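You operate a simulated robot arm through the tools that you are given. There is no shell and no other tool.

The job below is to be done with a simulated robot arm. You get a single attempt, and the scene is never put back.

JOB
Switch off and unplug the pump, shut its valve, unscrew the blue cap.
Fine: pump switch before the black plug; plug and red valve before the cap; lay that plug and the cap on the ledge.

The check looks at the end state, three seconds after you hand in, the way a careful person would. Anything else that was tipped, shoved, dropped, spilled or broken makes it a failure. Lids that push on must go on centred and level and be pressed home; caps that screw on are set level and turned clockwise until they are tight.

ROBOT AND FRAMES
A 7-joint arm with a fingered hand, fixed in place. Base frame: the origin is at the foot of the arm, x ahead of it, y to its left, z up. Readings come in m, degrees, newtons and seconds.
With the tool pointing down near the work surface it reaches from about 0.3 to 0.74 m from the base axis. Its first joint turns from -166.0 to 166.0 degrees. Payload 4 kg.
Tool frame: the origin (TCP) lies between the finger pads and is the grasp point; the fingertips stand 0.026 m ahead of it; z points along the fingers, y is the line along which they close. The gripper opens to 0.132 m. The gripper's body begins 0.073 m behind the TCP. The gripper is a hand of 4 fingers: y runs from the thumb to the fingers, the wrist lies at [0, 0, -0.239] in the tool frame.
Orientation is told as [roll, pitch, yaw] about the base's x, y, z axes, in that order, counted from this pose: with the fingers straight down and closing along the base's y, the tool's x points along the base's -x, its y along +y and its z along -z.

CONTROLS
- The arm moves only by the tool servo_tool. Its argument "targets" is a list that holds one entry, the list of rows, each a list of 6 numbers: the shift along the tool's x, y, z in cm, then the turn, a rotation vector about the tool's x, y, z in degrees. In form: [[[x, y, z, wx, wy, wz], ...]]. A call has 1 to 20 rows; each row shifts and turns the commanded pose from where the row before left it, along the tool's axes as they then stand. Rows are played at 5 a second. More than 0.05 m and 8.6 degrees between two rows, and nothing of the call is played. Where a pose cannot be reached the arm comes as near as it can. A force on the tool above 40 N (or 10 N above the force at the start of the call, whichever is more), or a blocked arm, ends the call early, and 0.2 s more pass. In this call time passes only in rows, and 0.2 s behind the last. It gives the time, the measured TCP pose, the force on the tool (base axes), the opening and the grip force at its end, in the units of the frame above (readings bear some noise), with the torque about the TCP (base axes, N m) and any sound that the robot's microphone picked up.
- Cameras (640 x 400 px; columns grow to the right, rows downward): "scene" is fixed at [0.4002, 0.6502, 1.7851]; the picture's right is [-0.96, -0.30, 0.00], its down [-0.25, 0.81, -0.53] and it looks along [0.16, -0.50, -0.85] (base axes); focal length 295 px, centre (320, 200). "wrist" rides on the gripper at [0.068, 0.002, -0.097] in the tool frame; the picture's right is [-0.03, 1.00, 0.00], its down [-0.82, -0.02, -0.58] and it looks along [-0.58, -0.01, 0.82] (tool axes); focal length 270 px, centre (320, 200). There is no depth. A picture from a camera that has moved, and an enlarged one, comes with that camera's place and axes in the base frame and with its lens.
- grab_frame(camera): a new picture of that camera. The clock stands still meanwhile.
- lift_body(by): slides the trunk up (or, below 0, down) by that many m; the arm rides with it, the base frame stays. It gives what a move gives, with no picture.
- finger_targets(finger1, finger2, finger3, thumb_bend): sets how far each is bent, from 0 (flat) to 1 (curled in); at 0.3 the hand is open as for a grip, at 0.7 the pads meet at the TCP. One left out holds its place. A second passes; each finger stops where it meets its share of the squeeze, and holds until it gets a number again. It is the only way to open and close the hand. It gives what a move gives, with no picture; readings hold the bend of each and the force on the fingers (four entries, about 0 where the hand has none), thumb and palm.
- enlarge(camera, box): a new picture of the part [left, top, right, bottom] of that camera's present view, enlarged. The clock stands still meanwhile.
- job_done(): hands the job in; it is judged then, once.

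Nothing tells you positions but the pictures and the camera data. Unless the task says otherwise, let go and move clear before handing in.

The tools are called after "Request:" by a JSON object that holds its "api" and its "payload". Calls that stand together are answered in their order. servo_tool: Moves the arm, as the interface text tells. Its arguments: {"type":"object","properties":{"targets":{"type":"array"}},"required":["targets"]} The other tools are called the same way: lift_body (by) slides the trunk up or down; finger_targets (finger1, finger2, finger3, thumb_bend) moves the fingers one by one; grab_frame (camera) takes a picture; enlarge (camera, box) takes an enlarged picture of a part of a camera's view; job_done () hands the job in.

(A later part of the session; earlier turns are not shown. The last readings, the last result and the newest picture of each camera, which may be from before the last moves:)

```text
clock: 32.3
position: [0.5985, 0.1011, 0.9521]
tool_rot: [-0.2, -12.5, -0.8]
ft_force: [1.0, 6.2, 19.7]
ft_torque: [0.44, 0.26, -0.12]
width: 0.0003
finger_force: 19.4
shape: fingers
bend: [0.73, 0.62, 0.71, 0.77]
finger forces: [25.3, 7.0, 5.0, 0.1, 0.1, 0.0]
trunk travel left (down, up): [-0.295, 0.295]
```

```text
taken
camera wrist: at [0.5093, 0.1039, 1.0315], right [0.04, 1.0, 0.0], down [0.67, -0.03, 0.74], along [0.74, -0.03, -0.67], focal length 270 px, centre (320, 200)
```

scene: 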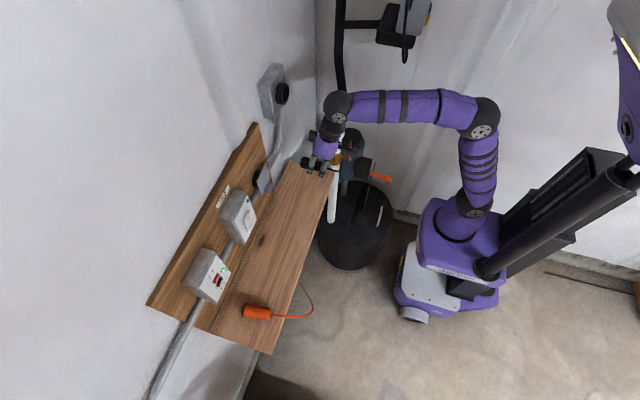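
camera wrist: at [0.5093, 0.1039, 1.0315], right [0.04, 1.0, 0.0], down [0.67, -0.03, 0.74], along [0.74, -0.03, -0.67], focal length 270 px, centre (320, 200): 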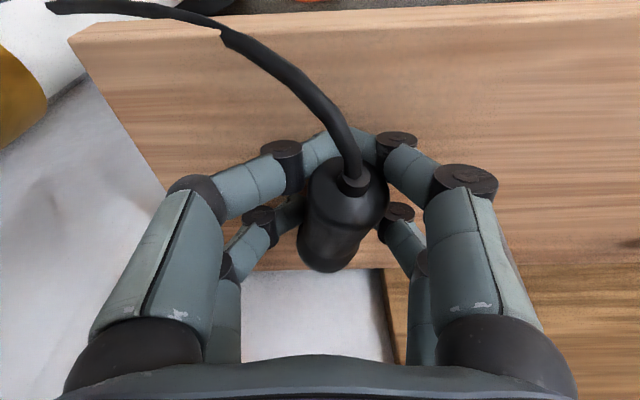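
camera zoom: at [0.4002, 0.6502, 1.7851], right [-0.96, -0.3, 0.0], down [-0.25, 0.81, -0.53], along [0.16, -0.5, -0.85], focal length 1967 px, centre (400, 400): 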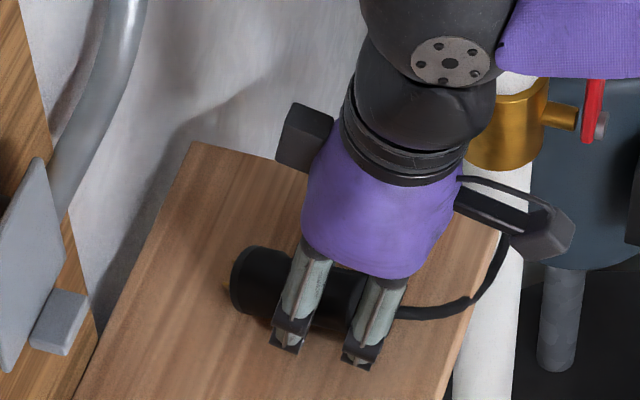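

Finger1's tip has touched the ledge. I'll raise 6 mm and open only the near pair, which sits under the plug's tail, so the far pair keeps hold.

Request:
{"api": "servo_tool", "payload": {"targets": [[[-0.12, 0, -0.59, 0, 0, 0]]]}}

Request:
{"api": "finger_targets", "payload": {"finger1": 0.45, "thumb_bend": 0.45}}

Request:
{"api": "enlarge", "payload": {"camera": "scene", "box": [260, 140, 356, 200]}}

Request:
{"api": "grab_frame", "payload": {"camera": "wrist"}}

```text
clock: 32.7
position: [0.5983, 0.0981, 0.9533]
tool_rot: [-0.3, -11.9, -0.9]
ft_force: [-1.6, 2.3, 4.0]
ft_torque: [0.12, 0.15, 0.0]
width: 0.0001
finger_force: 14.5
shape: fingers
bend: [0.72, 0.62, 0.71, 0.77]
finger forces: [11.0, 7.3, 5.6, 0.0, 5.6, 0.0]
trunk travel left (down, up): [-0.295, 0.295]
```

```text
clock: 33.7
position: [0.5985, 0.0989, 0.9579]
tool_rot: [-0.1, -12.5, -1.0]
ft_force: [2.6, -1.6, 33.9]
ft_torque: [0.62, 0.47, -0.19]
width: 0.0761
finger_force: 23.8
shape: fingers
bend: [0.57, 0.62, 0.71, 0.45]
finger forces: [26.0, 7.1, 6.0, 0.1, 8.0, 0.0]
trunk travel left (down, up): [-0.295, 0.295]
```

```text
6.67 times, centred on (308, 170) of scene
camera zoom: at [0.4002, 0.6502, 1.7851], right [-0.96, -0.3, 0.0], down [-0.25, 0.81, -0.53], along [0.16, -0.5, -0.85], focal length 1967 px, centre (400, 400)
```

zoom: 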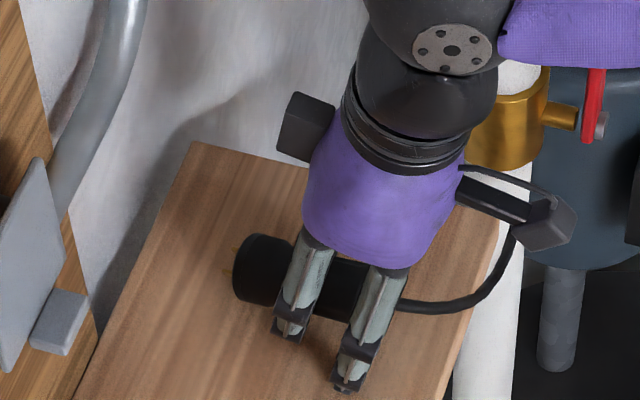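

```text
taken
camera wrist: at [0.5092, 0.102, 1.037], right [0.04, 1.0, 0.0], down [0.67, -0.03, 0.74], along [0.74, -0.03, -0.67], focal length 270 px, centre (320, 200)
```

wrist: 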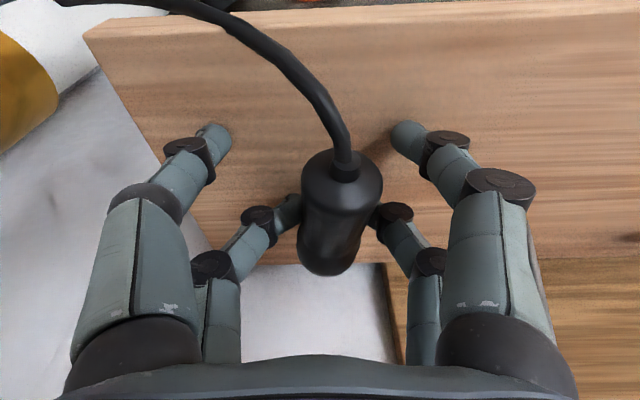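

As the near fingers open they reach lower and press on the ledge. I'll rise 2 cm and splay that pair fully, keeping the far pair gripping, to see whether they clear.

Request:
{"api": "servo_tool", "payload": {"targets": [[[-0.2, 0, -0.98, 0, 0, 0], [-0.2, 0, -0.98, 0, 0, 0]]]}}

Request:
{"api": "finger_targets", "payload": {"finger1": 0.0, "thumb_bend": 0.0}}

Request:
{"api": "enlarge", "payload": {"camera": "scene", "box": [260, 140, 356, 200]}}

Request:
{"api": "grab_frame", "payload": {"camera": "wrist"}}

```text
clock: 34.3
position: [0.5973, 0.1024, 0.974]
tool_rot: [-0.2, -11.9, -0.8]
ft_force: [0.5, 0.9, -0.5]
ft_torque: [-0.02, 0.03, 0.03]
width: 0.0825
finger_force: 6.2
shape: fingers
bend: [0.45, 0.62, 0.71, 0.45]
finger forces: [0.0, 7.1, 6.1, 0.0, 0.0, 0.1]
trunk travel left (down, up): [-0.295, 0.295]
```

```text
clock: 35.3
position: [0.599, 0.1009, 0.9742]
tool_rot: [-0.1, -12.1, -0.8]
ft_force: [-0.3, 0.7, -0.8]
ft_torque: [0.05, 0.01, 0.02]
width: 0.1868
finger_force: 6.3
shape: fingers
bend: [0.0, 0.62, 0.71, 0.0]
finger forces: [0.1, 7.1, 6.0, 0.1, 0.1, 0.0]
trunk travel left (down, up): [-0.295, 0.295]
```

```text
6.67 times, centred on (308, 170) of scene
camera zoom: at [0.4002, 0.6502, 1.7851], right [-0.96, -0.3, 0.0], down [-0.25, 0.81, -0.53], along [0.16, -0.5, -0.85], focal length 1967 px, centre (400, 400)
```

zoom: 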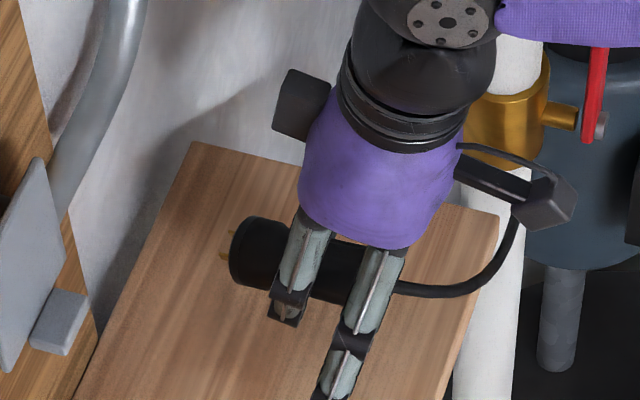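

```text
taken
camera wrist: at [0.5098, 0.1035, 1.0547], right [0.04, 1.0, 0.0], down [0.68, -0.03, 0.74], along [0.74, -0.03, -0.68], focal length 270 px, centre (320, 200)
```

wrist: 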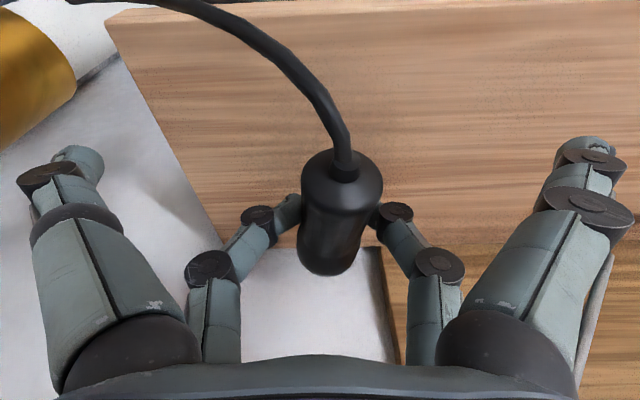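

The splayed pair is now well up and the far pair holds the plug by itself. I'll lower until the plug touches the ledge.

Request:
{"api": "servo_tool", "payload": {"targets": [[[0.2, 0, 0.98, 0, 0, 0], [0.2, 0, 0.98, 0, 0, 0], [0.08, 0, 0.39, 0, 0, 0], [0.06, 0, 0.3, 0, 0, 0], [0.06, 0, 0.3, 0, 0, 0]]]}}

Request:
{"api": "enlarge", "payload": {"camera": "scene", "box": [260, 140, 356, 200]}}

Request:
{"api": "grab_frame", "payload": {"camera": "wrist"}}

```text
clock: 36.5
position: [0.5975, 0.0993, 0.9482]
tool_rot: [0.0, -12.3, -0.8]
ft_force: [1.3, 2.5, 14.4]
ft_torque: [0.37, -0.3, 0.0]
width: 0.1866
finger_force: 14.1
shape: fingers
bend: [0.0, 0.65, 0.71, 0.0]
finger forces: [0.1, 21.4, 6.3, 0.0, 0.1, 0.0]
trunk travel left (down, up): [-0.295, 0.295]
```

```text
6.67 times, centred on (308, 170) of scene
camera zoom: at [0.4002, 0.6502, 1.7851], right [-0.96, -0.3, 0.0], down [-0.25, 0.81, -0.53], along [0.16, -0.5, -0.85], focal length 1967 px, centre (400, 400)
```

zoom: 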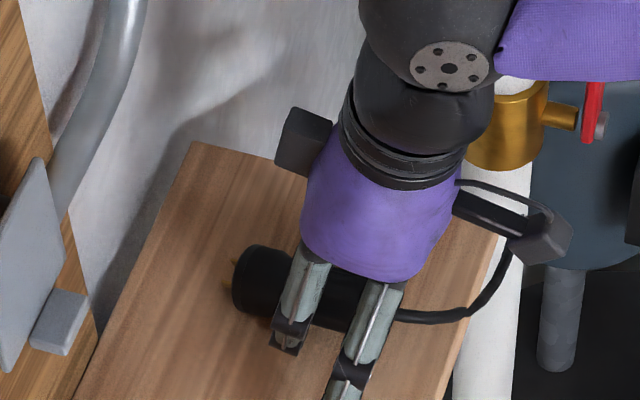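

```text
taken
camera wrist: at [0.5101, 0.1035, 1.0279], right [0.04, 1.0, 0.0], down [0.67, -0.03, 0.74], along [0.74, -0.03, -0.67], focal length 270 px, centre (320, 200)
```

wrist: 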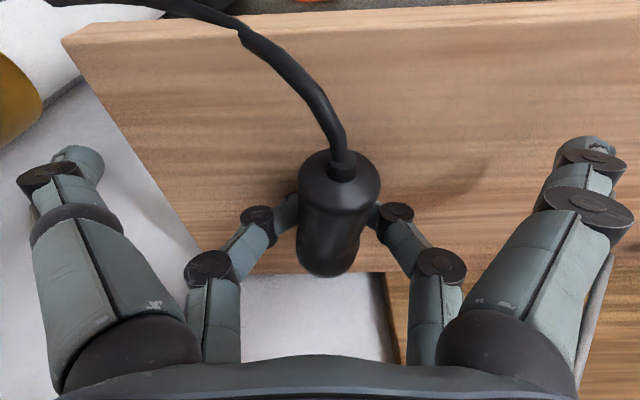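

The far fingertips now touch the ledge, with the plug about 1 cm above it. I'll rise slightly and open the pair just enough for the plug to settle between them, so the fingers stop it rolling.

Request:
{"api": "servo_tool", "payload": {"targets": [[[-0.12, 0, -0.59, 0, 0, 0]]]}}

Request:
{"api": "finger_targets", "payload": {"finger2": 0.56, "finger3": 0.64}}

Request:
{"api": "grab_frame", "payload": {"camera": "wrist"}}

Request:
{"api": "enlarge", "payload": {"camera": "scene", "box": [260, 140, 356, 200]}}

```text
clock: 36.9
position: [0.599, 0.0989, 0.9502]
tool_rot: [-0.3, -11.8, -1.0]
ft_force: [0.2, -0.3, 0.3]
ft_torque: [-0.06, 0.02, 0.01]
width: 0.1864
finger_force: 6.5
shape: fingers
bend: [0.0, 0.64, 0.71, 0.0]
finger forces: [0.1, 7.2, 6.0, 0.0, 0.0, 0.0]
trunk travel left (down, up): [-0.295, 0.295]
```

```text
clock: 37.9
position: [0.5989, 0.0996, 0.9522]
tool_rot: [-0.2, -12.1, -0.8]
ft_force: [0.8, 0.0, -0.2]
ft_torque: [0.03, 0.01, 0.01]
width: 0.1868
finger_force: 0.1
shape: fingers
bend: [0.0, 0.56, 0.64, 0.0]
finger forces: [0.0, 0.0, 0.0, 0.0, 0.0, 0.0]
trunk travel left (down, up): [-0.295, 0.295]
```

```text
taken
camera wrist: at [0.5108, 0.1025, 1.032], right [0.04, 1.0, 0.0], down [0.68, -0.03, 0.74], along [0.74, -0.03, -0.68], focal length 270 px, centre (320, 200)
```

wrist: 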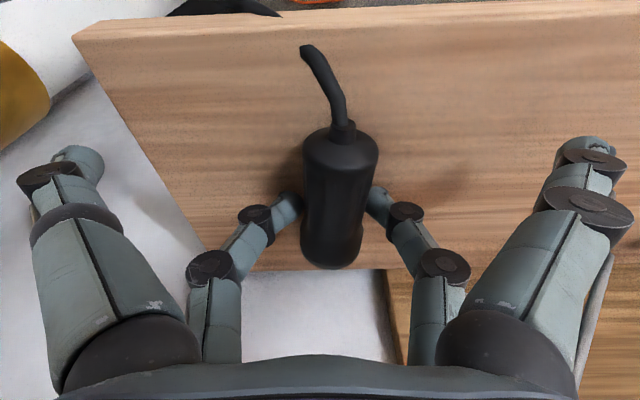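

```text
6.67 times, centred on (308, 170) of scene
camera zoom: at [0.4002, 0.6502, 1.7851], right [-0.96, -0.3, 0.0], down [-0.25, 0.81, -0.53], along [0.16, -0.5, -0.85], focal length 1967 px, centre (400, 400)
```

zoom: 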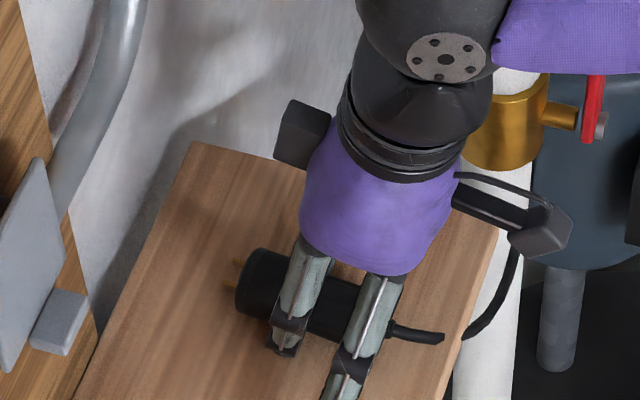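

The plug has settled on the ledge. I'll lift straight up off it and check that it stays put.

Request:
{"api": "servo_tool", "payload": {"targets": [[[-0.2, 0, -0.98, 0, 0, 0], [-0.4, 0, -1.96, 0, 0, 0], [-0.6, 0, -2.9, 0, 0, 0], [-0.8, 0, -3.9, 0, 0, 0], [-0.8, 0, -3.9, 0, 0, 0], [-0.8, 0, -3.9, 0, 0, 0]]]}}

Request:
{"api": "grab_frame", "payload": {"camera": "wrist"}}

Request:
{"api": "grab_frame", "payload": {"camera": "scene"}}

```text
clock: 39.3
position: [0.5866, 0.1, 1.1242]
tool_rot: [-0.2, -12.1, -0.8]
ft_force: [0.0, 0.9, 0.0]
ft_torque: [0.03, -0.04, -0.01]
width: 0.1866
finger_force: 0.0
shape: fingers
bend: [0.0, 0.56, 0.64, 0.0]
finger forces: [0.0, 0.0, 0.0, 0.0, 0.0, 0.0]
out of reach, approached as far as the arm can: row 6
trunk travel left (down, up): [-0.295, 0.295]
```

```text
taken
camera wrist: at [0.4983, 0.1023, 1.2032], right [0.04, 1.0, 0.0], down [0.68, -0.03, 0.74], along [0.73, -0.03, -0.68], focal length 270 px, centre (320, 200)
```

wrist: 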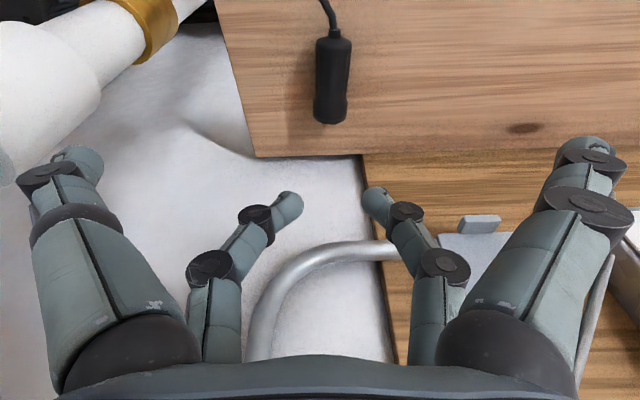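

```text
taken
```

scene: 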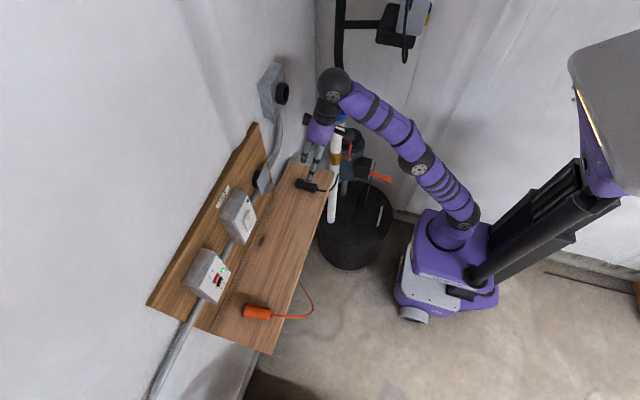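

The plug lies safely on the ledge. Next I'll gather the fingers, pull back toward the robot and go in front of the red valve lever for a closer look.

Request:
{"api": "finger_targets", "payload": {"finger1": 0.3, "finger2": 0.3, "finger3": 0.3, "thumb_bend": 0.3}}

Request:
{"api": "servo_tool", "payload": {"targets": [[[3.25, 0, -0.69, 0, 0, 0], [3.25, 0, -0.69, 0, 0, 0], [3.25, 0, -0.69, 0, 0, 0], [3.25, 0, -0.69, 0, 0, 0], [3.25, 0, -0.69, 0, 0, 0], [0, -4, 0, 0, 0, 0], [0, -4, 0, 0, 0, 0], [0, -4, 0, 0, 0, 0], [0, -4, 0, 0, 0, 0]]]}}

Request:
{"api": "grab_frame", "payload": {"camera": "wrist"}}

Request:
{"api": "grab_frame", "payload": {"camera": "scene"}}

```text
clock: 40.3
position: [0.5872, 0.0981, 1.1227]
tool_rot: [-0.2, -12.1, -0.8]
ft_force: [-0.8, 0.3, -0.1]
ft_torque: [0.01, 0.01, 0.0]
width: 0.1337
finger_force: 0.1
shape: fingers
bend: [0.3, 0.3, 0.3, 0.3]
finger forces: [0.1, 0.0, 0.0, 0.0, 0.1, 0.0]
trunk travel left (down, up): [-0.295, 0.295]
```

```text
clock: 42.3
position: [0.4201, -0.0603, 1.1238]
tool_rot: [-0.2, -12.1, -0.9]
ft_force: [0.5, 0.6, 0.8]
ft_torque: [-0.04, 0.05, 0.02]
width: 0.1338
finger_force: 0.1
shape: fingers
bend: [0.3, 0.3, 0.3, 0.3]
finger forces: [0.0, 0.0, 0.0, 0.0, 0.0, 0.0]
trunk travel left (down, up): [-0.295, 0.295]
```

```text
taken
camera wrist: at [0.3311, -0.0579, 1.2045], right [0.04, 1.0, 0.0], down [0.68, -0.03, 0.74], along [0.74, -0.03, -0.68], focal length 270 px, centre (320, 200)
```

wrist: 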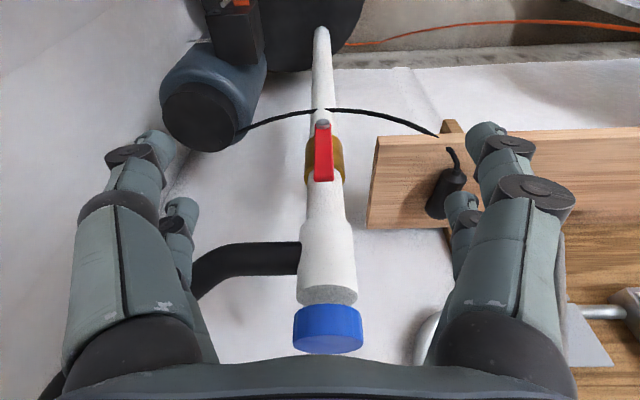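

```text
taken
```

scene: 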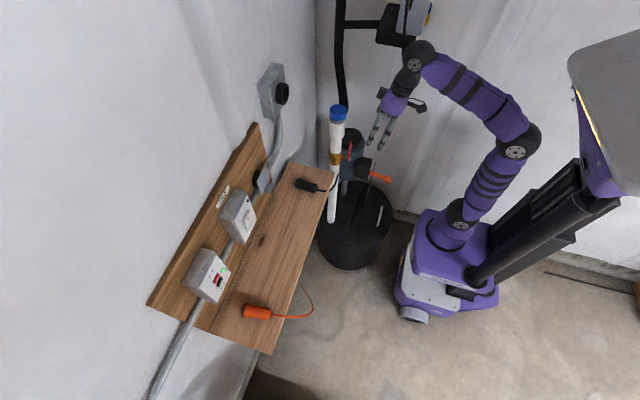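

I have a good view of the lever: its pivot is at about (0.504, -0.062, 0.927), and it points straight up to z≈1.025, which means open. I'll pitch the hand horizontal in front of it.

Request:
{"api": "lift_body", "payload": {"by": -0.12}}

Request:
{"api": "servo_tool", "payload": {"targets": [[[0, 0, 0, 0, -8, 0], [0, 0, 0, 0, -8, 0], [0, 0, 0, 0, -8, 0], [0, 0, 0, 0, -8, 0], [0, 0, 0, 0, -8, 0], [0, 0, 0, 0, -8, 0], [0, 0, 0, 0, -8, 0], [0, 0, 0, 0, -8, 0], [0, 0, 0, 0, -8, 0], [0, 0, 0, 0, -6, 0]]]}}

Request:
{"api": "grab_frame", "payload": {"camera": "wrist"}}

Request:
{"api": "enlarge", "payload": {"camera": "scene", "box": [300, 80, 460, 180]}}

```text
clock: 43.8
position: [0.4181, -0.0607, 1.0044]
tool_rot: [-0.2, -12.2, -0.8]
ft_force: [0.6, -0.5, 0.2]
ft_torque: [0.01, 0.0, 0.0]
width: 0.1335
finger_force: 0.0
shape: fingers
bend: [0.3, 0.3, 0.3, 0.3]
finger forces: [0.0, 0.0, 0.0, 0.1, 0.0, 0.0]
trunk travel left (down, up): [-0.175, 0.415]
```

```text
clock: 45.4
position: [0.4612, -0.0555, 0.9426]
tool_rot: [-2.5, -54.0, 1.4]
ft_force: [0.5, 0.0, 0.2]
ft_torque: [-0.01, 0.0, 0.02]
width: 0.1334
finger_force: 0.1
shape: fingers
bend: [0.3, 0.3, 0.3, 0.3]
finger forces: [0.1, 0.0, 0.0, 0.0, 0.0, 0.0]
trunk travel left (down, up): [-0.175, 0.415]
stopped in row 7: the arm was blocked; the commanded pose is now the measured one
```

```text
taken
camera wrist: at [0.3425, -0.0526, 0.9436], right [0.03, 1.0, -0.01], down [0.01, 0.0, 1.0], along [1.0, -0.03, -0.01], focal length 270 px, centre (320, 200)
```

wrist: 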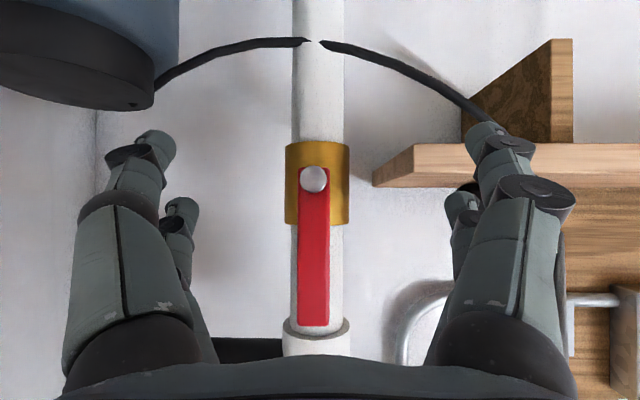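

```text
4.00 times, centred on (380, 130) of scene
camera zoom: at [0.4002, 0.6502, 1.7851], right [-0.96, -0.3, 0.0], down [-0.25, 0.81, -0.53], along [0.16, -0.5, -0.85], focal length 1180 px, centre (80, 480)
```

zoom: 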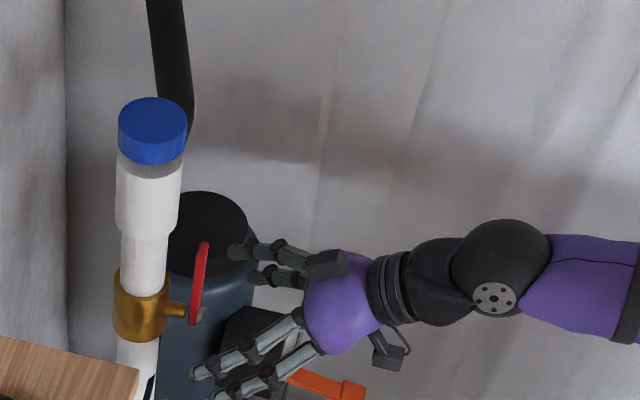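

The arm stopped partway through the pitch with no force on the tool, so it's probably a posture limit. I'll look at the whole arm.

Request:
{"api": "grab_frame", "payload": {"camera": "scene"}}

Request:
{"api": "enlarge", "payload": {"camera": "scene", "box": [340, 100, 580, 250]}}

```text
taken
```

scene: 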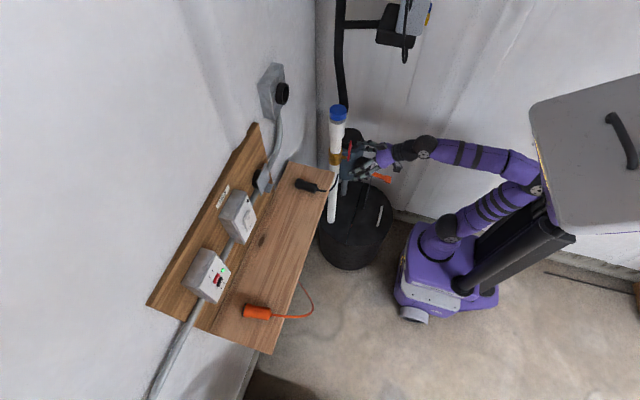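

```text
2.67 times, centred on (460, 175) of scene
camera zoom: at [0.4002, 0.6502, 1.7851], right [-0.96, -0.3, 0.0], down [-0.25, 0.81, -0.53], along [0.16, -0.5, -0.85], focal length 787 px, centre (-53, 267)
```

zoom: 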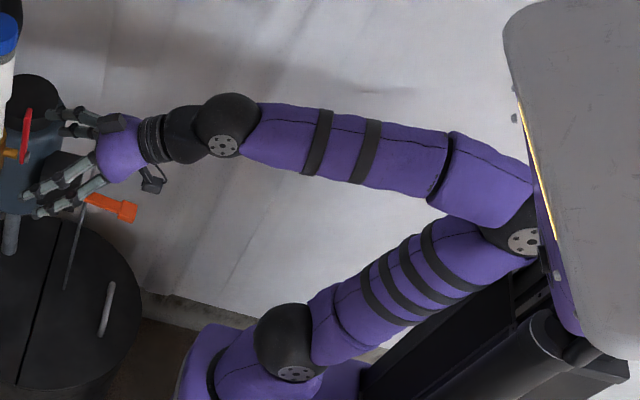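

The elbow is backed against the robot's own column, so I'll keep this tilted pose. I'll use finger2 alone as a peg: place it left of the lever's upper part, then sweep it toward -y and down, which is clockwise and shuts the valve.

Request:
{"api": "finger_targets", "payload": {"finger1": 1.0, "finger2": 0.3, "finger3": 1.0, "thumb_bend": 0.9}}

Request:
{"api": "servo_tool", "payload": {"targets": [[[-1.5, 0, -1.1, 0, 0, 0], [-1.5, -1.9, -1.1, 0, 0, 0], [0, -1.85, 0, 0, 0, 0]]]}}

Request:
{"api": "grab_frame", "payload": {"camera": "wrist"}}

Request:
{"api": "enlarge", "payload": {"camera": "scene", "box": [300, 90, 428, 170]}}

```text
clock: 46.4
position: [0.4616, -0.0556, 0.9411]
tool_rot: [-2.4, -54.0, 1.4]
ft_force: [0.5, 0.1, -0.4]
ft_torque: [0.0, 0.0, 0.03]
width: 0.0033
finger_force: 0.0
shape: fingers
bend: [0.76, 0.3, 1.0, 0.89]
finger forces: [0.1, 0.0, 0.1, 0.0, 0.0, 0.1]
trunk travel left (down, up): [-0.175, 0.415]
```

```text
clock: 47.2
position: [0.4612, -0.0933, 0.9806]
tool_rot: [-2.6, -54.1, 1.4]
ft_force: [-0.2, 0.2, 0.7]
ft_torque: [-0.01, 0.02, 0.0]
width: 0.0034
finger_force: 0.1
shape: fingers
bend: [0.76, 0.3, 1.0, 0.89]
finger forces: [0.0, 0.0, 0.0, 0.0, 0.0, 0.1]
trunk travel left (down, up): [-0.175, 0.415]
```

```text
taken
camera wrist: at [0.3409, -0.0901, 0.9819], right [0.03, 1.0, 0.0], down [0.01, 0.0, 1.0], along [1.0, -0.03, -0.01], focal length 270 px, centre (320, 200)
```

wrist: 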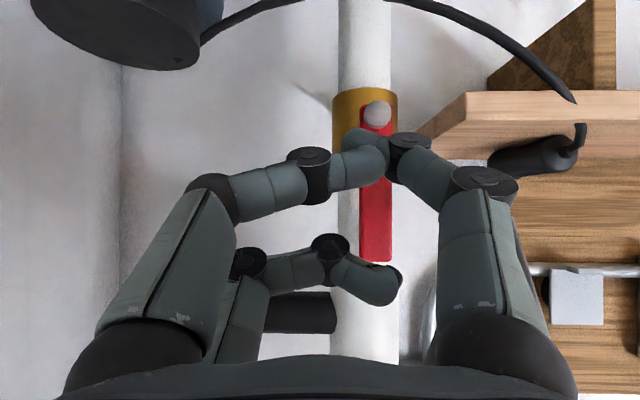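

```text
5.00 times, centred on (364, 130) of scene
camera zoom: at [0.4002, 0.6502, 1.7851], right [-0.96, -0.3, 0.0], down [-0.25, 0.81, -0.53], along [0.16, -0.5, -0.85], focal length 1476 px, centre (100, 550)
```

zoom: 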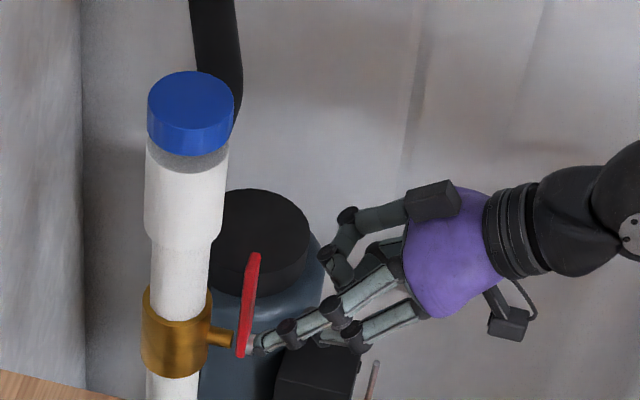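

Finger1 and the thumb jammed against each other in front of the nut. I'll splay those two out of the way so only finger2 reaches forward.

Request:
{"api": "finger_targets", "payload": {"finger1": 0.0, "finger2": 0.3, "finger3": 1.0, "thumb_bend": 0.0}}

Request:
{"api": "grab_frame", "payload": {"camera": "wrist"}}

Request:
{"api": "enlarge", "payload": {"camera": "scene", "box": [300, 90, 428, 170]}}

```text
clock: 48.2
position: [0.4609, -0.0931, 0.9799]
tool_rot: [-2.5, -54.0, 1.4]
ft_force: [-0.3, 0.1, 0.4]
ft_torque: [0.02, -0.01, -0.03]
width: 0.1864
finger_force: 0.1
shape: fingers
bend: [0.0, 0.3, 1.0, 0.0]
finger forces: [0.0, 0.0, 0.0, 0.0, 0.0, 0.0]
trunk travel left (down, up): [-0.175, 0.415]
```

```text
taken
camera wrist: at [0.3413, -0.09, 0.9816], right [0.03, 1.0, -0.01], down [0.01, 0.0, 1.0], along [1.0, -0.03, -0.01], focal length 270 px, centre (320, 200)
```

wrist: 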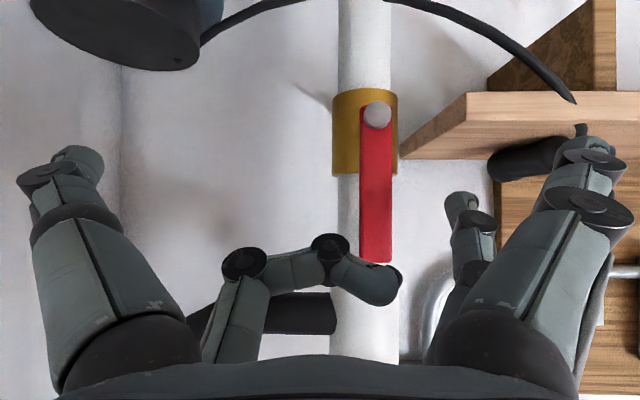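

```text
5.00 times, centred on (364, 130) of scene
camera zoom: at [0.4002, 0.6502, 1.7851], right [-0.96, -0.3, 0.0], down [-0.25, 0.81, -0.53], along [0.16, -0.5, -0.85], focal length 1476 px, centre (100, 550)
```

zoom: 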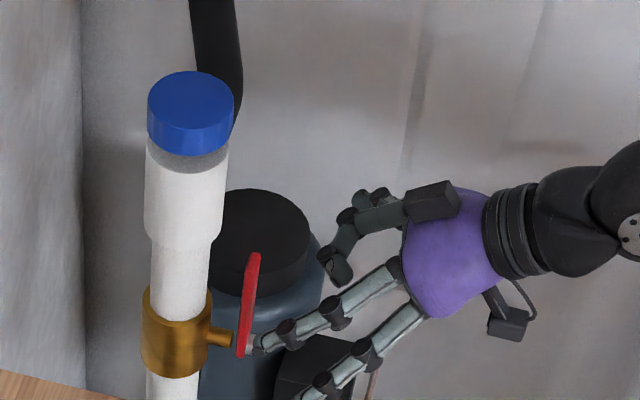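

Only finger2's tip now points forward, just left of the lever. I'll bring it past the lever plane and sweep the first 30°.

Request:
{"api": "servo_tool", "payload": {"targets": [[[-1.35, 0, 1.86, 0, 0, 0], [0, -1.2, 0, 0, 0, 0], [0, -1.0, 0, 0, 0, 0], [-0.12, -0.85, -0.09, 0, 0, 0], [-0.12, -0.85, -0.09, 0, 0, 0], [0.06, -0.86, 0.04, 0, 0, 0], [0.06, -0.86, 0.04, 0, 0, 0]]]}}

Request:
{"api": "grab_frame", "payload": {"camera": "wrist"}}

Request:
{"api": "enlarge", "payload": {"camera": "scene", "box": [300, 90, 428, 170]}}

```text
clock: 49.8
position: [0.4813, -0.1488, 0.9845]
tool_rot: [-2.4, -54.1, 1.3]
ft_force: [-10.4, 5.0, -0.7]
ft_torque: [-0.09, -0.09, 1.09]
width: 0.1866
finger_force: 4.9
shape: fingers
bend: [0.0, 0.11, 1.0, 0.0]
finger forces: [0.0, 11.0, 0.0, 0.0, 0.1, 0.1]
trunk travel left (down, up): [-0.175, 0.415]
```

```text
taken
camera wrist: at [0.3621, -0.1459, 0.9847], right [0.03, 1.0, -0.01], down [0.01, 0.01, 1.0], along [1.0, -0.03, -0.01], focal length 270 px, centre (320, 200)
```

wrist: 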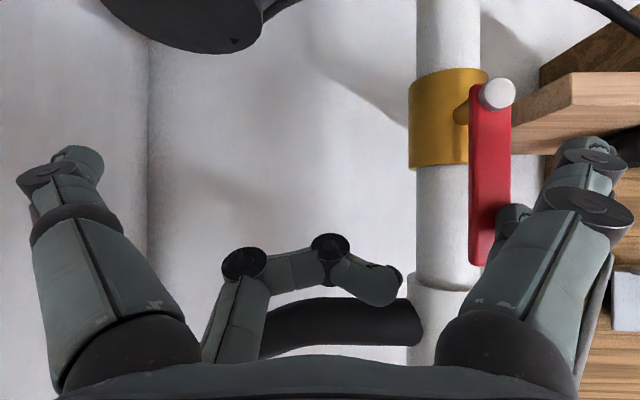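

```text
5.00 times, centred on (364, 130) of scene
camera zoom: at [0.4002, 0.6502, 1.7851], right [-0.96, -0.3, 0.0], down [-0.25, 0.81, -0.53], along [0.16, -0.5, -0.85], focal length 1476 px, centre (100, 550)
```

zoom: 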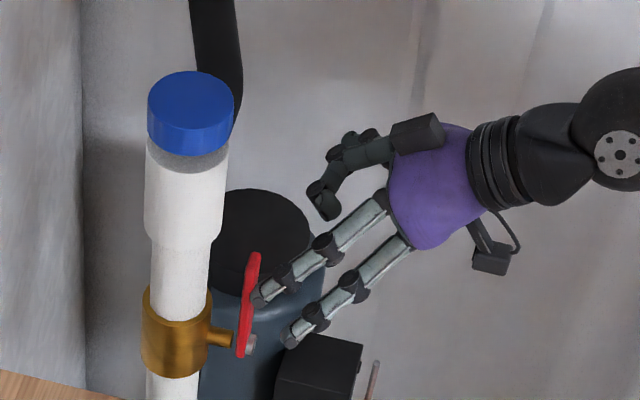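

Finger2 bent back on its soft axis instead of turning the lever. A stiffer way is to come in from the left and above at 45°, so the straight finger is loaded along its length and sideways. I'll retreat and reorient in free space.

Request:
{"api": "servo_tool", "payload": {"targets": [[[1.77, 0, -2.43, 0, 0, 0], [1.77, 0, -2.43, 0, 0, 0], [0, 0, 0, 0, 8, 0], [0, 0, 0, 0, 8, 0], [0, 0, 0, 0, 8, 0], [0, 0, 0, 0, 8, 0], [0, 0, 0, 0, 8, 0], [0, 0, 0, 0, 8, 0], [0, 0, 0, 0, 6, 0]]]}}

Request:
{"api": "finger_targets", "payload": {"finger1": 0.3, "finger2": 0.3, "finger3": 0.3, "thumb_bend": 0.3}}

Request:
{"api": "servo_tool", "payload": {"targets": [[[0, 0, -4, 0, 0, 0], [0, 1, -4, 0, 0, 0], [0, 4, -2, 0, 0, 0], [0, 4, 0, 0, 0, 0], [0, 4, 0, 0, 0, 0], [0, 4, 0, 0, 0, 0], [0, 3, 0, 0, 0, 0]]]}}

```text
clock: 51.8
position: [0.4237, -0.149, 0.9823]
tool_rot: [-1.3, 0.0, -0.7]
ft_force: [-0.3, 0.8, 0.2]
ft_torque: [-0.02, -0.01, 0.02]
width: 0.187
finger_force: 0.1
shape: fingers
bend: [0.0, 0.3, 1.0, 0.0]
finger forces: [0.0, 0.0, 0.0, 0.0, 0.0, 0.1]
trunk travel left (down, up): [-0.175, 0.415]
```

```text
clock: 52.8
position: [0.4234, -0.148, 0.9815]
tool_rot: [-1.4, -0.1, -0.6]
ft_force: [0.7, -0.5, -0.4]
ft_torque: [0.01, -0.01, 0.0]
width: 0.1336
finger_force: 0.1
shape: fingers
bend: [0.3, 0.3, 0.3, 0.3]
finger forces: [0.1, 0.0, 0.0, 0.1, 0.0, 0.0]
trunk travel left (down, up): [-0.175, 0.415]
```

```text
clock: 54.4
position: [0.422, 0.0456, 1.0267]
tool_rot: [-1.5, -0.2, -0.7]
ft_force: [-0.2, 0.1, -0.6]
ft_torque: [0.01, 0.0, -0.04]
width: 0.1332
finger_force: 0.1
shape: fingers
bend: [0.3, 0.3, 0.3, 0.3]
finger forces: [0.1, 0.0, 0.1, 0.0, 0.0, 0.1]
out of reach, approached as far as the arm can: row 2, 3
trunk travel left (down, up): [-0.175, 0.415]
```

Height is limited by the trunk here, so I'll raise it a little. Then I'll yaw the hand 90° and tilt it to point toward -y and down.

Request:
{"api": "lift_body", "payload": {"by": 0.1}}

Request:
{"api": "servo_tool", "payload": {"targets": [[[0, 0, 0, 0, 0, 8.2], [0, 0, 0, 0, 0, 8.2], [0, 0, 0, 0, 0, 8.2], [0, 0, 0, 0, 0, 8.2], [0, 0, 0, 0, 0, 8.2], [0, 0, 0, 0, 0, 8.2], [0, 0, 0, 0, 0, 8.2], [0, 0, 0, 0, 0, 8.2], [0, 0, 0, 0, 0, 8.2], [0, 0, 0, 0, 0, 8.2], [0, 0, 0, 0, 0, 8.0]]]}}

Request:
{"api": "servo_tool", "payload": {"targets": [[[0, 0, 0, 0, -7.5, 0], [0, 0, 0, 0, -7.5, 0], [0, 0, 0, 0, -7.5, 0], [0, 0, 0, 0, -7.5, 0], [0, 0, 0, 0, -7.5, 0], [0, 0, 0, 0, -7.5, 0]]]}}

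Request:
{"api": "grab_frame", "payload": {"camera": "wrist"}}

Request:
{"api": "grab_frame", "payload": {"camera": "scene"}}

```text
clock: 55.7
position: [0.4213, 0.0446, 1.1269]
tool_rot: [-1.5, -0.1, -0.6]
ft_force: [-1.0, -0.7, -0.4]
ft_torque: [-0.01, 0.0, -0.01]
width: 0.1329
finger_force: 0.2
shape: fingers
bend: [0.3, 0.3, 0.3, 0.3]
finger forces: [0.1, 0.0, 0.0, 0.0, 0.1, 0.0]
trunk travel left (down, up): [-0.275, 0.315]
```

```text
clock: 58.1
position: [0.4233, 0.0453, 1.1249]
tool_rot: [0.2, -1.4, -90.9]
ft_force: [0.4, 0.0, 0.7]
ft_torque: [-0.01, 0.01, 0.02]
width: 0.1329
finger_force: 0.1
shape: fingers
bend: [0.3, 0.3, 0.3, 0.3]
finger forces: [0.1, 0.0, 0.1, 0.0, 0.0, 0.1]
trunk travel left (down, up): [-0.275, 0.315]
```

```text
clock: 59.5
position: [0.4238, 0.0428, 1.124]
tool_rot: [0.2, -46.6, -90.9]
ft_force: [-0.2, -0.4, 0.0]
ft_torque: [0.03, -0.02, -0.02]
width: 0.1326
finger_force: 0.0
shape: fingers
bend: [0.3, 0.3, 0.3, 0.3]
finger forces: [0.0, 0.0, 0.1, 0.0, 0.1, 0.0]
out of reach, approached as far as the arm can: row 1
trunk travel left (down, up): [-0.275, 0.315]
```

```text
taken
camera wrist: at [0.4263, 0.1603, 1.1393], right [1.0, -0.03, 0.02], down [-0.02, -0.14, 0.99], along [-0.03, -0.99, -0.14], focal length 270 px, centre (320, 200)
```

wrist: 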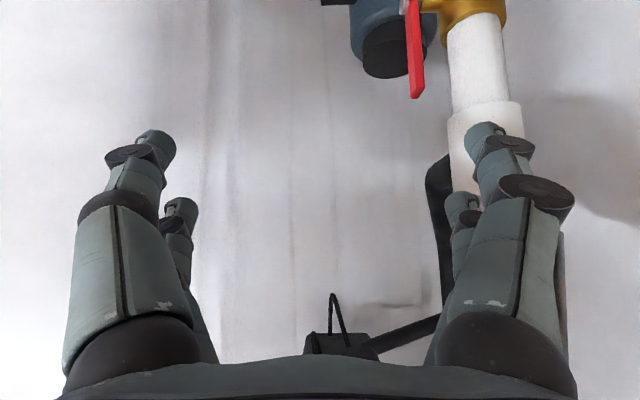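

```text
taken
```

scene: 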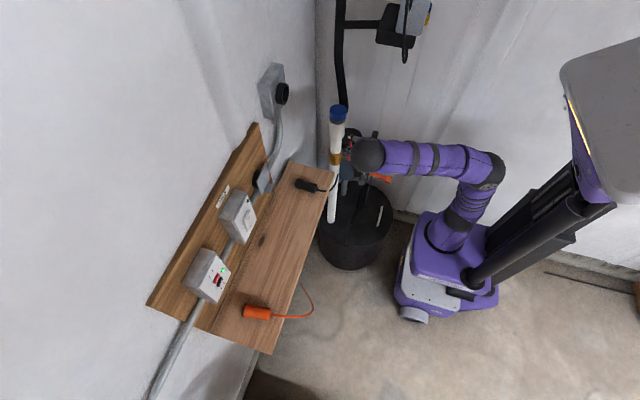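

The orientation is good, and finger2 is lined up with the lever plane at x≈0.50. I'll curl finger1 out of the way and come down to just left of the lever's upper part.

Request:
{"api": "finger_targets", "payload": {"finger1": 1.0, "finger2": 0.3, "finger3": 0.3, "thumb_bend": 0.3}}

Request:
{"api": "servo_tool", "payload": {"targets": [[[2.46, 0.07, 3.61, 0, 0, 0], [2.46, 0.07, 3.61, 0, 0, 0], [2.46, 0.07, 3.61, 0, 0, 0]]]}}

Request:
{"api": "grab_frame", "payload": {"camera": "wrist"}}

Request:
{"api": "enlarge", "payload": {"camera": "scene", "box": [300, 90, 428, 170]}}

```text
clock: 60.5
position: [0.4234, 0.0439, 1.1238]
tool_rot: [0.1, -46.5, -90.7]
ft_force: [-0.8, 0.1, -0.4]
ft_torque: [0.02, 0.02, 0.03]
width: 0.0567
finger_force: 0.0
shape: fingers
bend: [1.0, 0.3, 0.3, 0.3]
finger forces: [0.1, 0.1, 0.1, 0.0, 0.0, 0.0]
trunk travel left (down, up): [-0.275, 0.315]
```

```text
clock: 61.3
position: [0.4275, 0.017, 0.9931]
tool_rot: [0.3, -46.3, -90.9]
ft_force: [-0.4, 0.1, 0.2]
ft_torque: [-0.01, -0.02, -0.02]
width: 0.0565
finger_force: 0.1
shape: fingers
bend: [1.0, 0.3, 0.3, 0.3]
finger forces: [0.1, 0.0, 0.1, 0.0, 0.0, 0.1]
trunk travel left (down, up): [-0.275, 0.315]
```

```text
taken
camera wrist: at [0.4287, 0.1334, 1.0092], right [1.0, -0.03, 0.02], down [-0.02, -0.14, 0.99], along [-0.03, -0.99, -0.14], focal length 270 px, centre (320, 200)
```

wrist: 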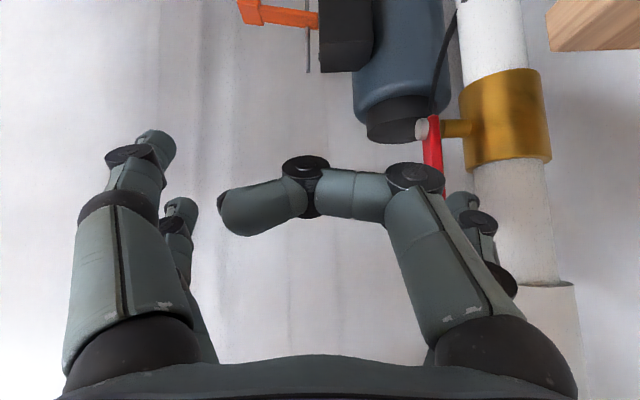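

```text
5.00 times, centred on (364, 130) of scene
camera zoom: at [0.4002, 0.6502, 1.7851], right [-0.96, -0.3, 0.0], down [-0.25, 0.81, -0.53], along [0.16, -0.5, -0.85], focal length 1476 px, centre (100, 550)
```

zoom: 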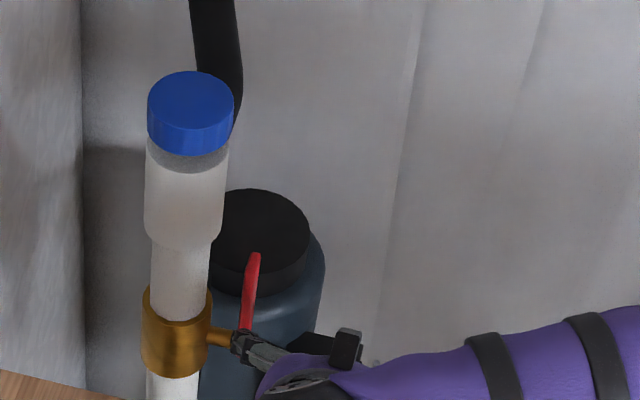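

Finger2's tip is left of the lever at the right depth. I'll push through the first third of the arc and check.

Request:
{"api": "servo_tool", "payload": {"targets": [[[-1.145, 0, 0.981, 0, 0, 0], [-0.763, 0, 0.654, 0, 0, 0], [-0.751, 0, 0.583, 0, 0, 0], [-0.751, 0, 0.583, 0, 0, 0], [-0.577, 0, 0.763, 0, 0, 0], [-0.577, 0, 0.763, 0, 0, 0]]]}}

Request:
{"api": "grab_frame", "payload": {"camera": "wrist"}}

Request:
{"api": "enlarge", "payload": {"camera": "scene", "box": [300, 90, 428, 170]}}

```text
clock: 62.4
position: [0.4248, -0.0204, 0.9976]
tool_rot: [-0.4, -46.0, -88.9]
ft_force: [-3.7, 15.3, -0.2]
ft_torque: [0.03, 0.05, 1.16]
width: 0.0567
finger_force: 7.5
shape: fingers
bend: [1.0, 0.29, 0.3, 0.3]
finger forces: [0.0, 15.4, 0.0, 0.0, 0.1, 0.0]
trunk travel left (down, up): [-0.275, 0.315]
stopped in row 5: the force on the tool passed its limit at 46 N (the readings are from after the stop); the commanded pose is now the measured one
```

```text
taken
camera wrist: at [0.4252, 0.0965, 1.0155], right [1.0, -0.01, 0.01], down [-0.01, -0.15, 0.99], along [0.0, -0.99, -0.15], focal length 270 px, centre (320, 200)
```

wrist: 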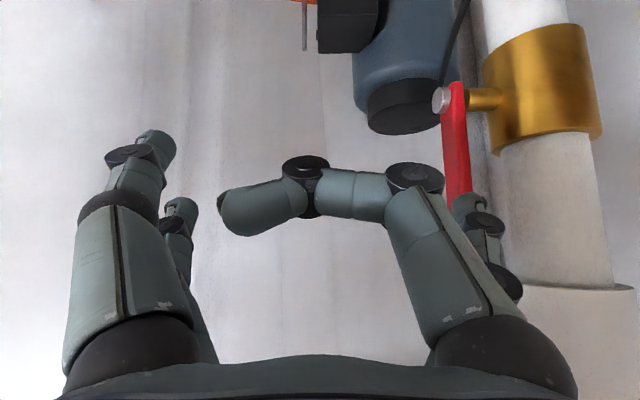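

```text
5.00 times, centred on (364, 130) of scene
camera zoom: at [0.4002, 0.6502, 1.7851], right [-0.96, -0.3, 0.0], down [-0.25, 0.81, -0.53], along [0.16, -0.5, -0.85], focal length 1476 px, centre (100, 550)
```

zoom: 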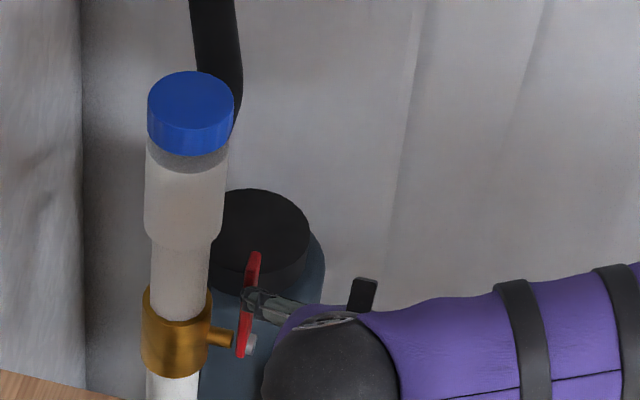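

Even 46 N toward -y didn't move the lever, so the valve's stop is on that side and it must shut the other way, toward +y. I'll retreat, make the hand vertical, and cross over above the lever to push from its -y side.

Request:
{"api": "servo_tool", "payload": {"targets": [[[0, 0, -4, 0, 0, 0], [0, 0, -4, 0, 0, 0], [0, 0, 0, 0, 7.7, 0], [0, 0, 0, 0, 7.7, 0], [0, 0, 0, 0, 7.7, 0], [0, 0, 0, 0, 7.7, 0], [0, 0, 0, 0, 7.7, 0], [0, 0, 0, 0, 7.5, 0], [0, 0, -4, 0, 0, 0]]]}}

Request:
{"api": "grab_frame", "payload": {"camera": "wrist"}}

Request:
{"api": "enlarge", "payload": {"camera": "scene", "box": [300, 80, 460, 180]}}

```text
clock: 64.4
position: [0.427, 0.0336, 1.0914]
tool_rot: [-0.2, 0.1, -89.7]
ft_force: [-0.5, -0.9, 0.2]
ft_torque: [0.02, -0.01, -0.03]
width: 0.0571
finger_force: 0.0
shape: fingers
bend: [1.0, 0.3, 0.3, 0.3]
finger forces: [0.0, 0.1, 0.1, 0.0, 0.1, 0.0]
trunk travel left (down, up): [-0.275, 0.315]
```

```text
taken
camera wrist: at [0.4278, 0.1012, 1.1889], right [1.0, -0.02, 0.0], down [-0.01, -0.82, 0.58], along [-0.01, -0.58, -0.82], focal length 270 px, centre (320, 200)
```

wrist: 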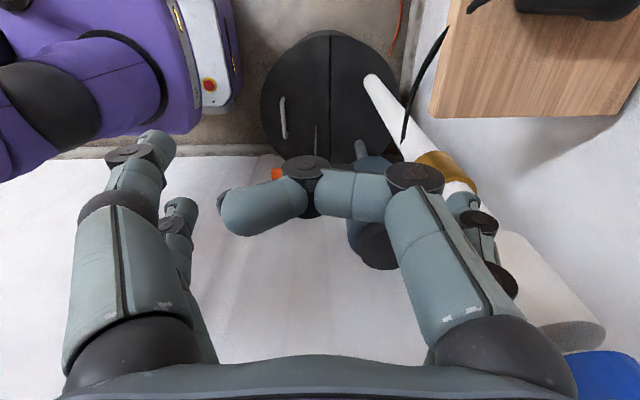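

```text
4.00 times, centred on (380, 130) of scene
camera zoom: at [0.4002, 0.6502, 1.7851], right [-0.96, -0.3, 0.0], down [-0.25, 0.81, -0.53], along [0.16, -0.5, -0.85], focal length 1180 px, centre (80, 480)
```

zoom: 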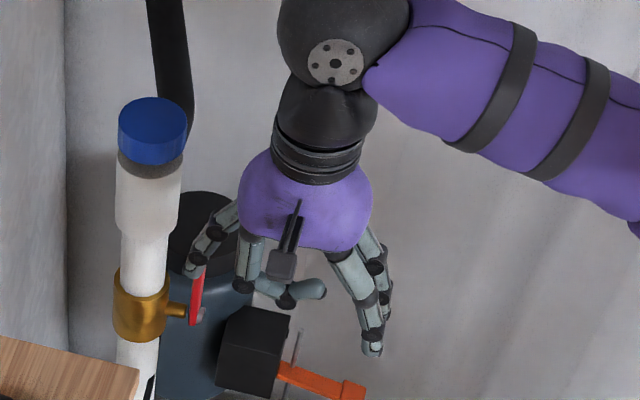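

The hand is vertical and left of the lever. I'll move over its top to the -y side and lower finger2 beside it.

Request:
{"api": "servo_tool", "payload": {"targets": [[[-3.6, 0, 0, 0, 0, 0], [-3.6, 0, 0, 0, 0, 0], [-3.7, 0.2, 0, 0, 0, 0], [0, 0, 2.5, 0, 0, 0], [0, 0, 2.5, 0, 0, 0], [0, 0, 2.4, 0, 0, 0]]]}}

Request:
{"api": "grab_frame", "payload": {"camera": "wrist"}}

Request:
{"api": "enlarge", "payload": {"camera": "scene", "box": [300, 80, 460, 180]}}

```text
clock: 65.8
position: [0.4284, -0.0757, 1.0197]
tool_rot: [-0.2, -0.1, -89.7]
ft_force: [-0.1, -1.0, -0.2]
ft_torque: [0.01, -0.03, 0.0]
width: 0.0566
finger_force: 0.0
shape: fingers
bend: [1.0, 0.3, 0.3, 0.3]
finger forces: [0.0, 0.1, 0.0, 0.0, 0.1, 0.0]
trunk travel left (down, up): [-0.275, 0.315]
```

```text
taken
camera wrist: at [0.4288, -0.0077, 1.115], right [1.0, -0.02, 0.0], down [-0.01, -0.82, 0.58], along [-0.01, -0.58, -0.82], focal length 270 px, centre (320, 200)
```

wrist: 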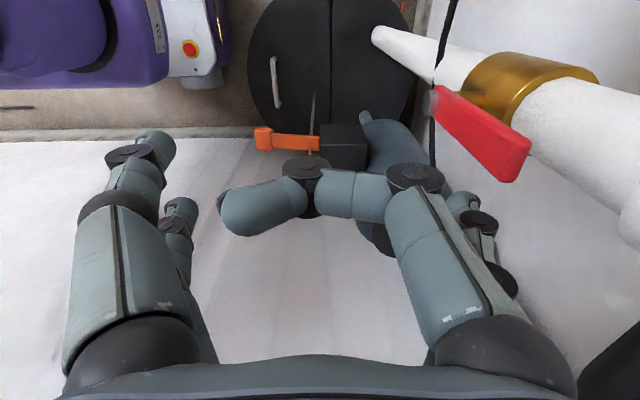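

```text
4.00 times, centred on (380, 130) of scene
camera zoom: at [0.4002, 0.6502, 1.7851], right [-0.96, -0.3, 0.0], down [-0.25, 0.81, -0.53], along [0.16, -0.5, -0.85], focal length 1180 px, centre (80, 480)
```

zoom: 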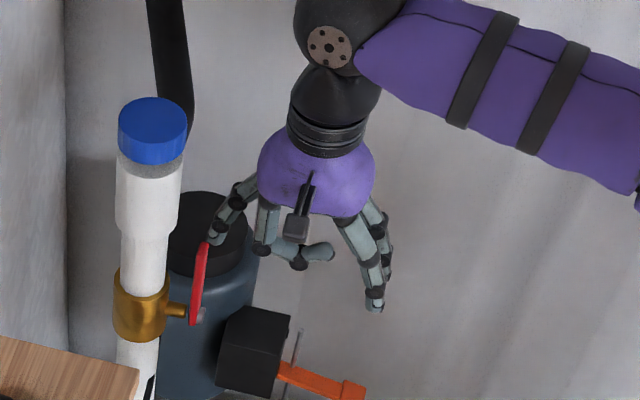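

Finger2 now hangs just on the -y side of the lever and overlaps it in depth. I'll push toward +y along the arc, checking at 30°.

Request:
{"api": "servo_tool", "payload": {"targets": [[[0.9, -0.3, 0, 0, 0, 0], [0.8, 0, 0, 0, 0, 0], [0.93, 0, -0.14, 0, 0, 0], [0.93, 0, -0.14, 0, 0, 0], [0.93, 0, 0.1, 0, 0, 0], [0.93, 0, 0.1, 0, 0, 0]]]}}

Request:
{"api": "grab_frame", "payload": {"camera": "wrist"}}

Request:
{"api": "enlarge", "payload": {"camera": "scene", "box": [300, 80, 460, 180]}}

```text
clock: 67.2
position: [0.425, -0.0216, 1.0194]
tool_rot: [-0.1, -0.1, -89.6]
ft_force: [0.0, -0.2, 0.1]
ft_torque: [0.02, 0.0, 0.02]
width: 0.0569
finger_force: 0.0
shape: fingers
bend: [1.0, 0.3, 0.3, 0.3]
finger forces: [0.0, 0.1, 0.1, 0.0, 0.0, 0.0]
trunk travel left (down, up): [-0.275, 0.315]
```

```text
taken
camera wrist: at [0.4255, 0.0463, 1.1168], right [1.0, -0.02, 0.0], down [-0.01, -0.82, 0.58], along [-0.01, -0.58, -0.82], focal length 270 px, centre (320, 200)
```

wrist: 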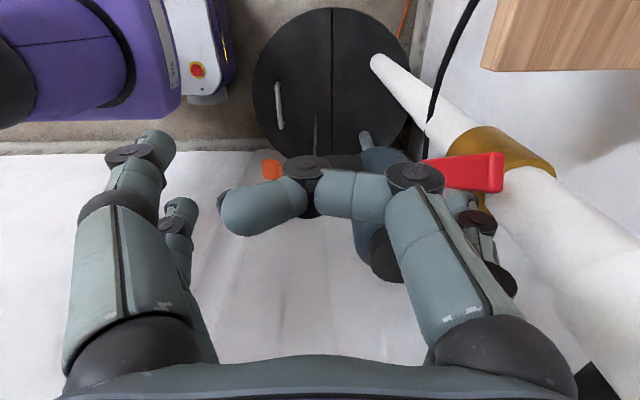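

```text
4.00 times, centred on (380, 130) of scene
camera zoom: at [0.4002, 0.6502, 1.7851], right [-0.96, -0.3, 0.0], down [-0.25, 0.81, -0.53], along [0.16, -0.5, -0.85], focal length 1180 px, centre (80, 480)
```

zoom: 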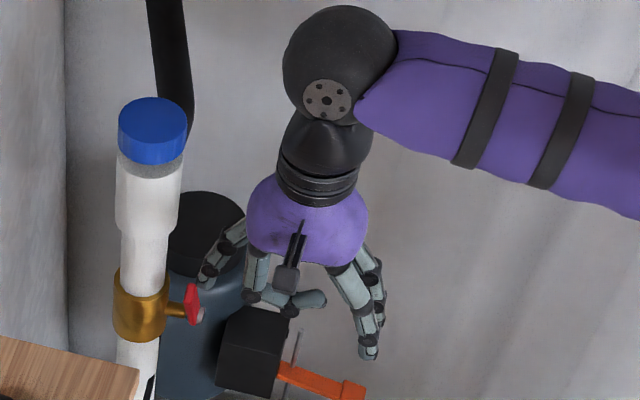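

The lever is turning freely toward +y. I'll carry on along the arc to horizontal.

Request:
{"api": "servo_tool", "payload": {"targets": [[[0.88, 0, 0.35, 0, 0, 0], [0.88, 0, 0.35, 0, 0, 0], [0.76, 0, 0.55, 0, 0, 0], [0.76, 0, 0.55, 0, 0, 0], [0.58, 0, 0.73, 0, 0, 0], [0.58, 0, 0.73, 0, 0, 0], [0.38, 0, 0.86, 0, 0, 0]]]}}

Request:
{"api": "grab_frame", "payload": {"camera": "wrist"}}

Request:
{"api": "enlarge", "payload": {"camera": "scene", "box": [300, 80, 460, 180]}}

```text
clock: 68.8
position: [0.4256, 0.027, 0.9788]
tool_rot: [-0.2, 0.0, -89.7]
ft_force: [0.6, 1.2, 0.1]
ft_torque: [-0.01, 0.01, 0.0]
width: 0.0568
finger_force: 0.1
shape: fingers
bend: [1.0, 0.29, 0.3, 0.3]
finger forces: [0.0, 0.1, 0.1, 0.0, 0.0, 0.0]
trunk travel left (down, up): [-0.275, 0.315]
```

```text
taken
camera wrist: at [0.4254, 0.0953, 1.0758], right [1.0, -0.02, 0.0], down [-0.01, -0.82, 0.58], along [-0.01, -0.58, -0.82], focal length 270 px, centre (320, 200)
```

wrist: 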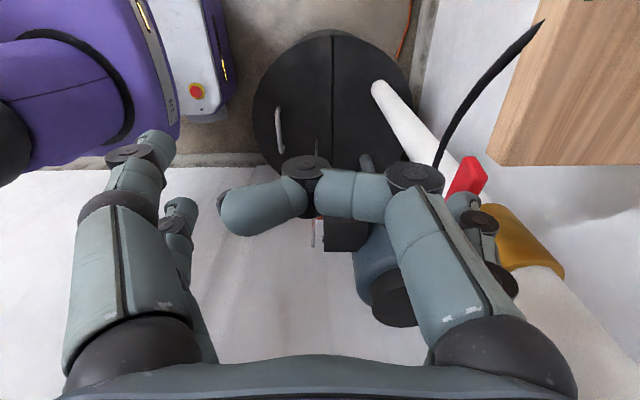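

```text
4.00 times, centred on (380, 130) of scene
camera zoom: at [0.4002, 0.6502, 1.7851], right [-0.96, -0.3, 0.0], down [-0.25, 0.81, -0.53], along [0.16, -0.5, -0.85], focal length 1180 px, centre (80, 480)
```

zoom: 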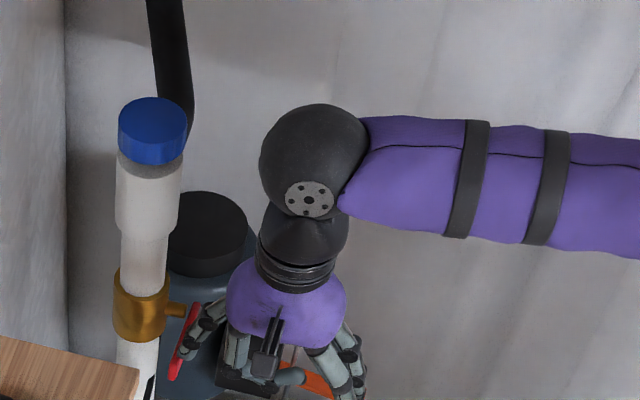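

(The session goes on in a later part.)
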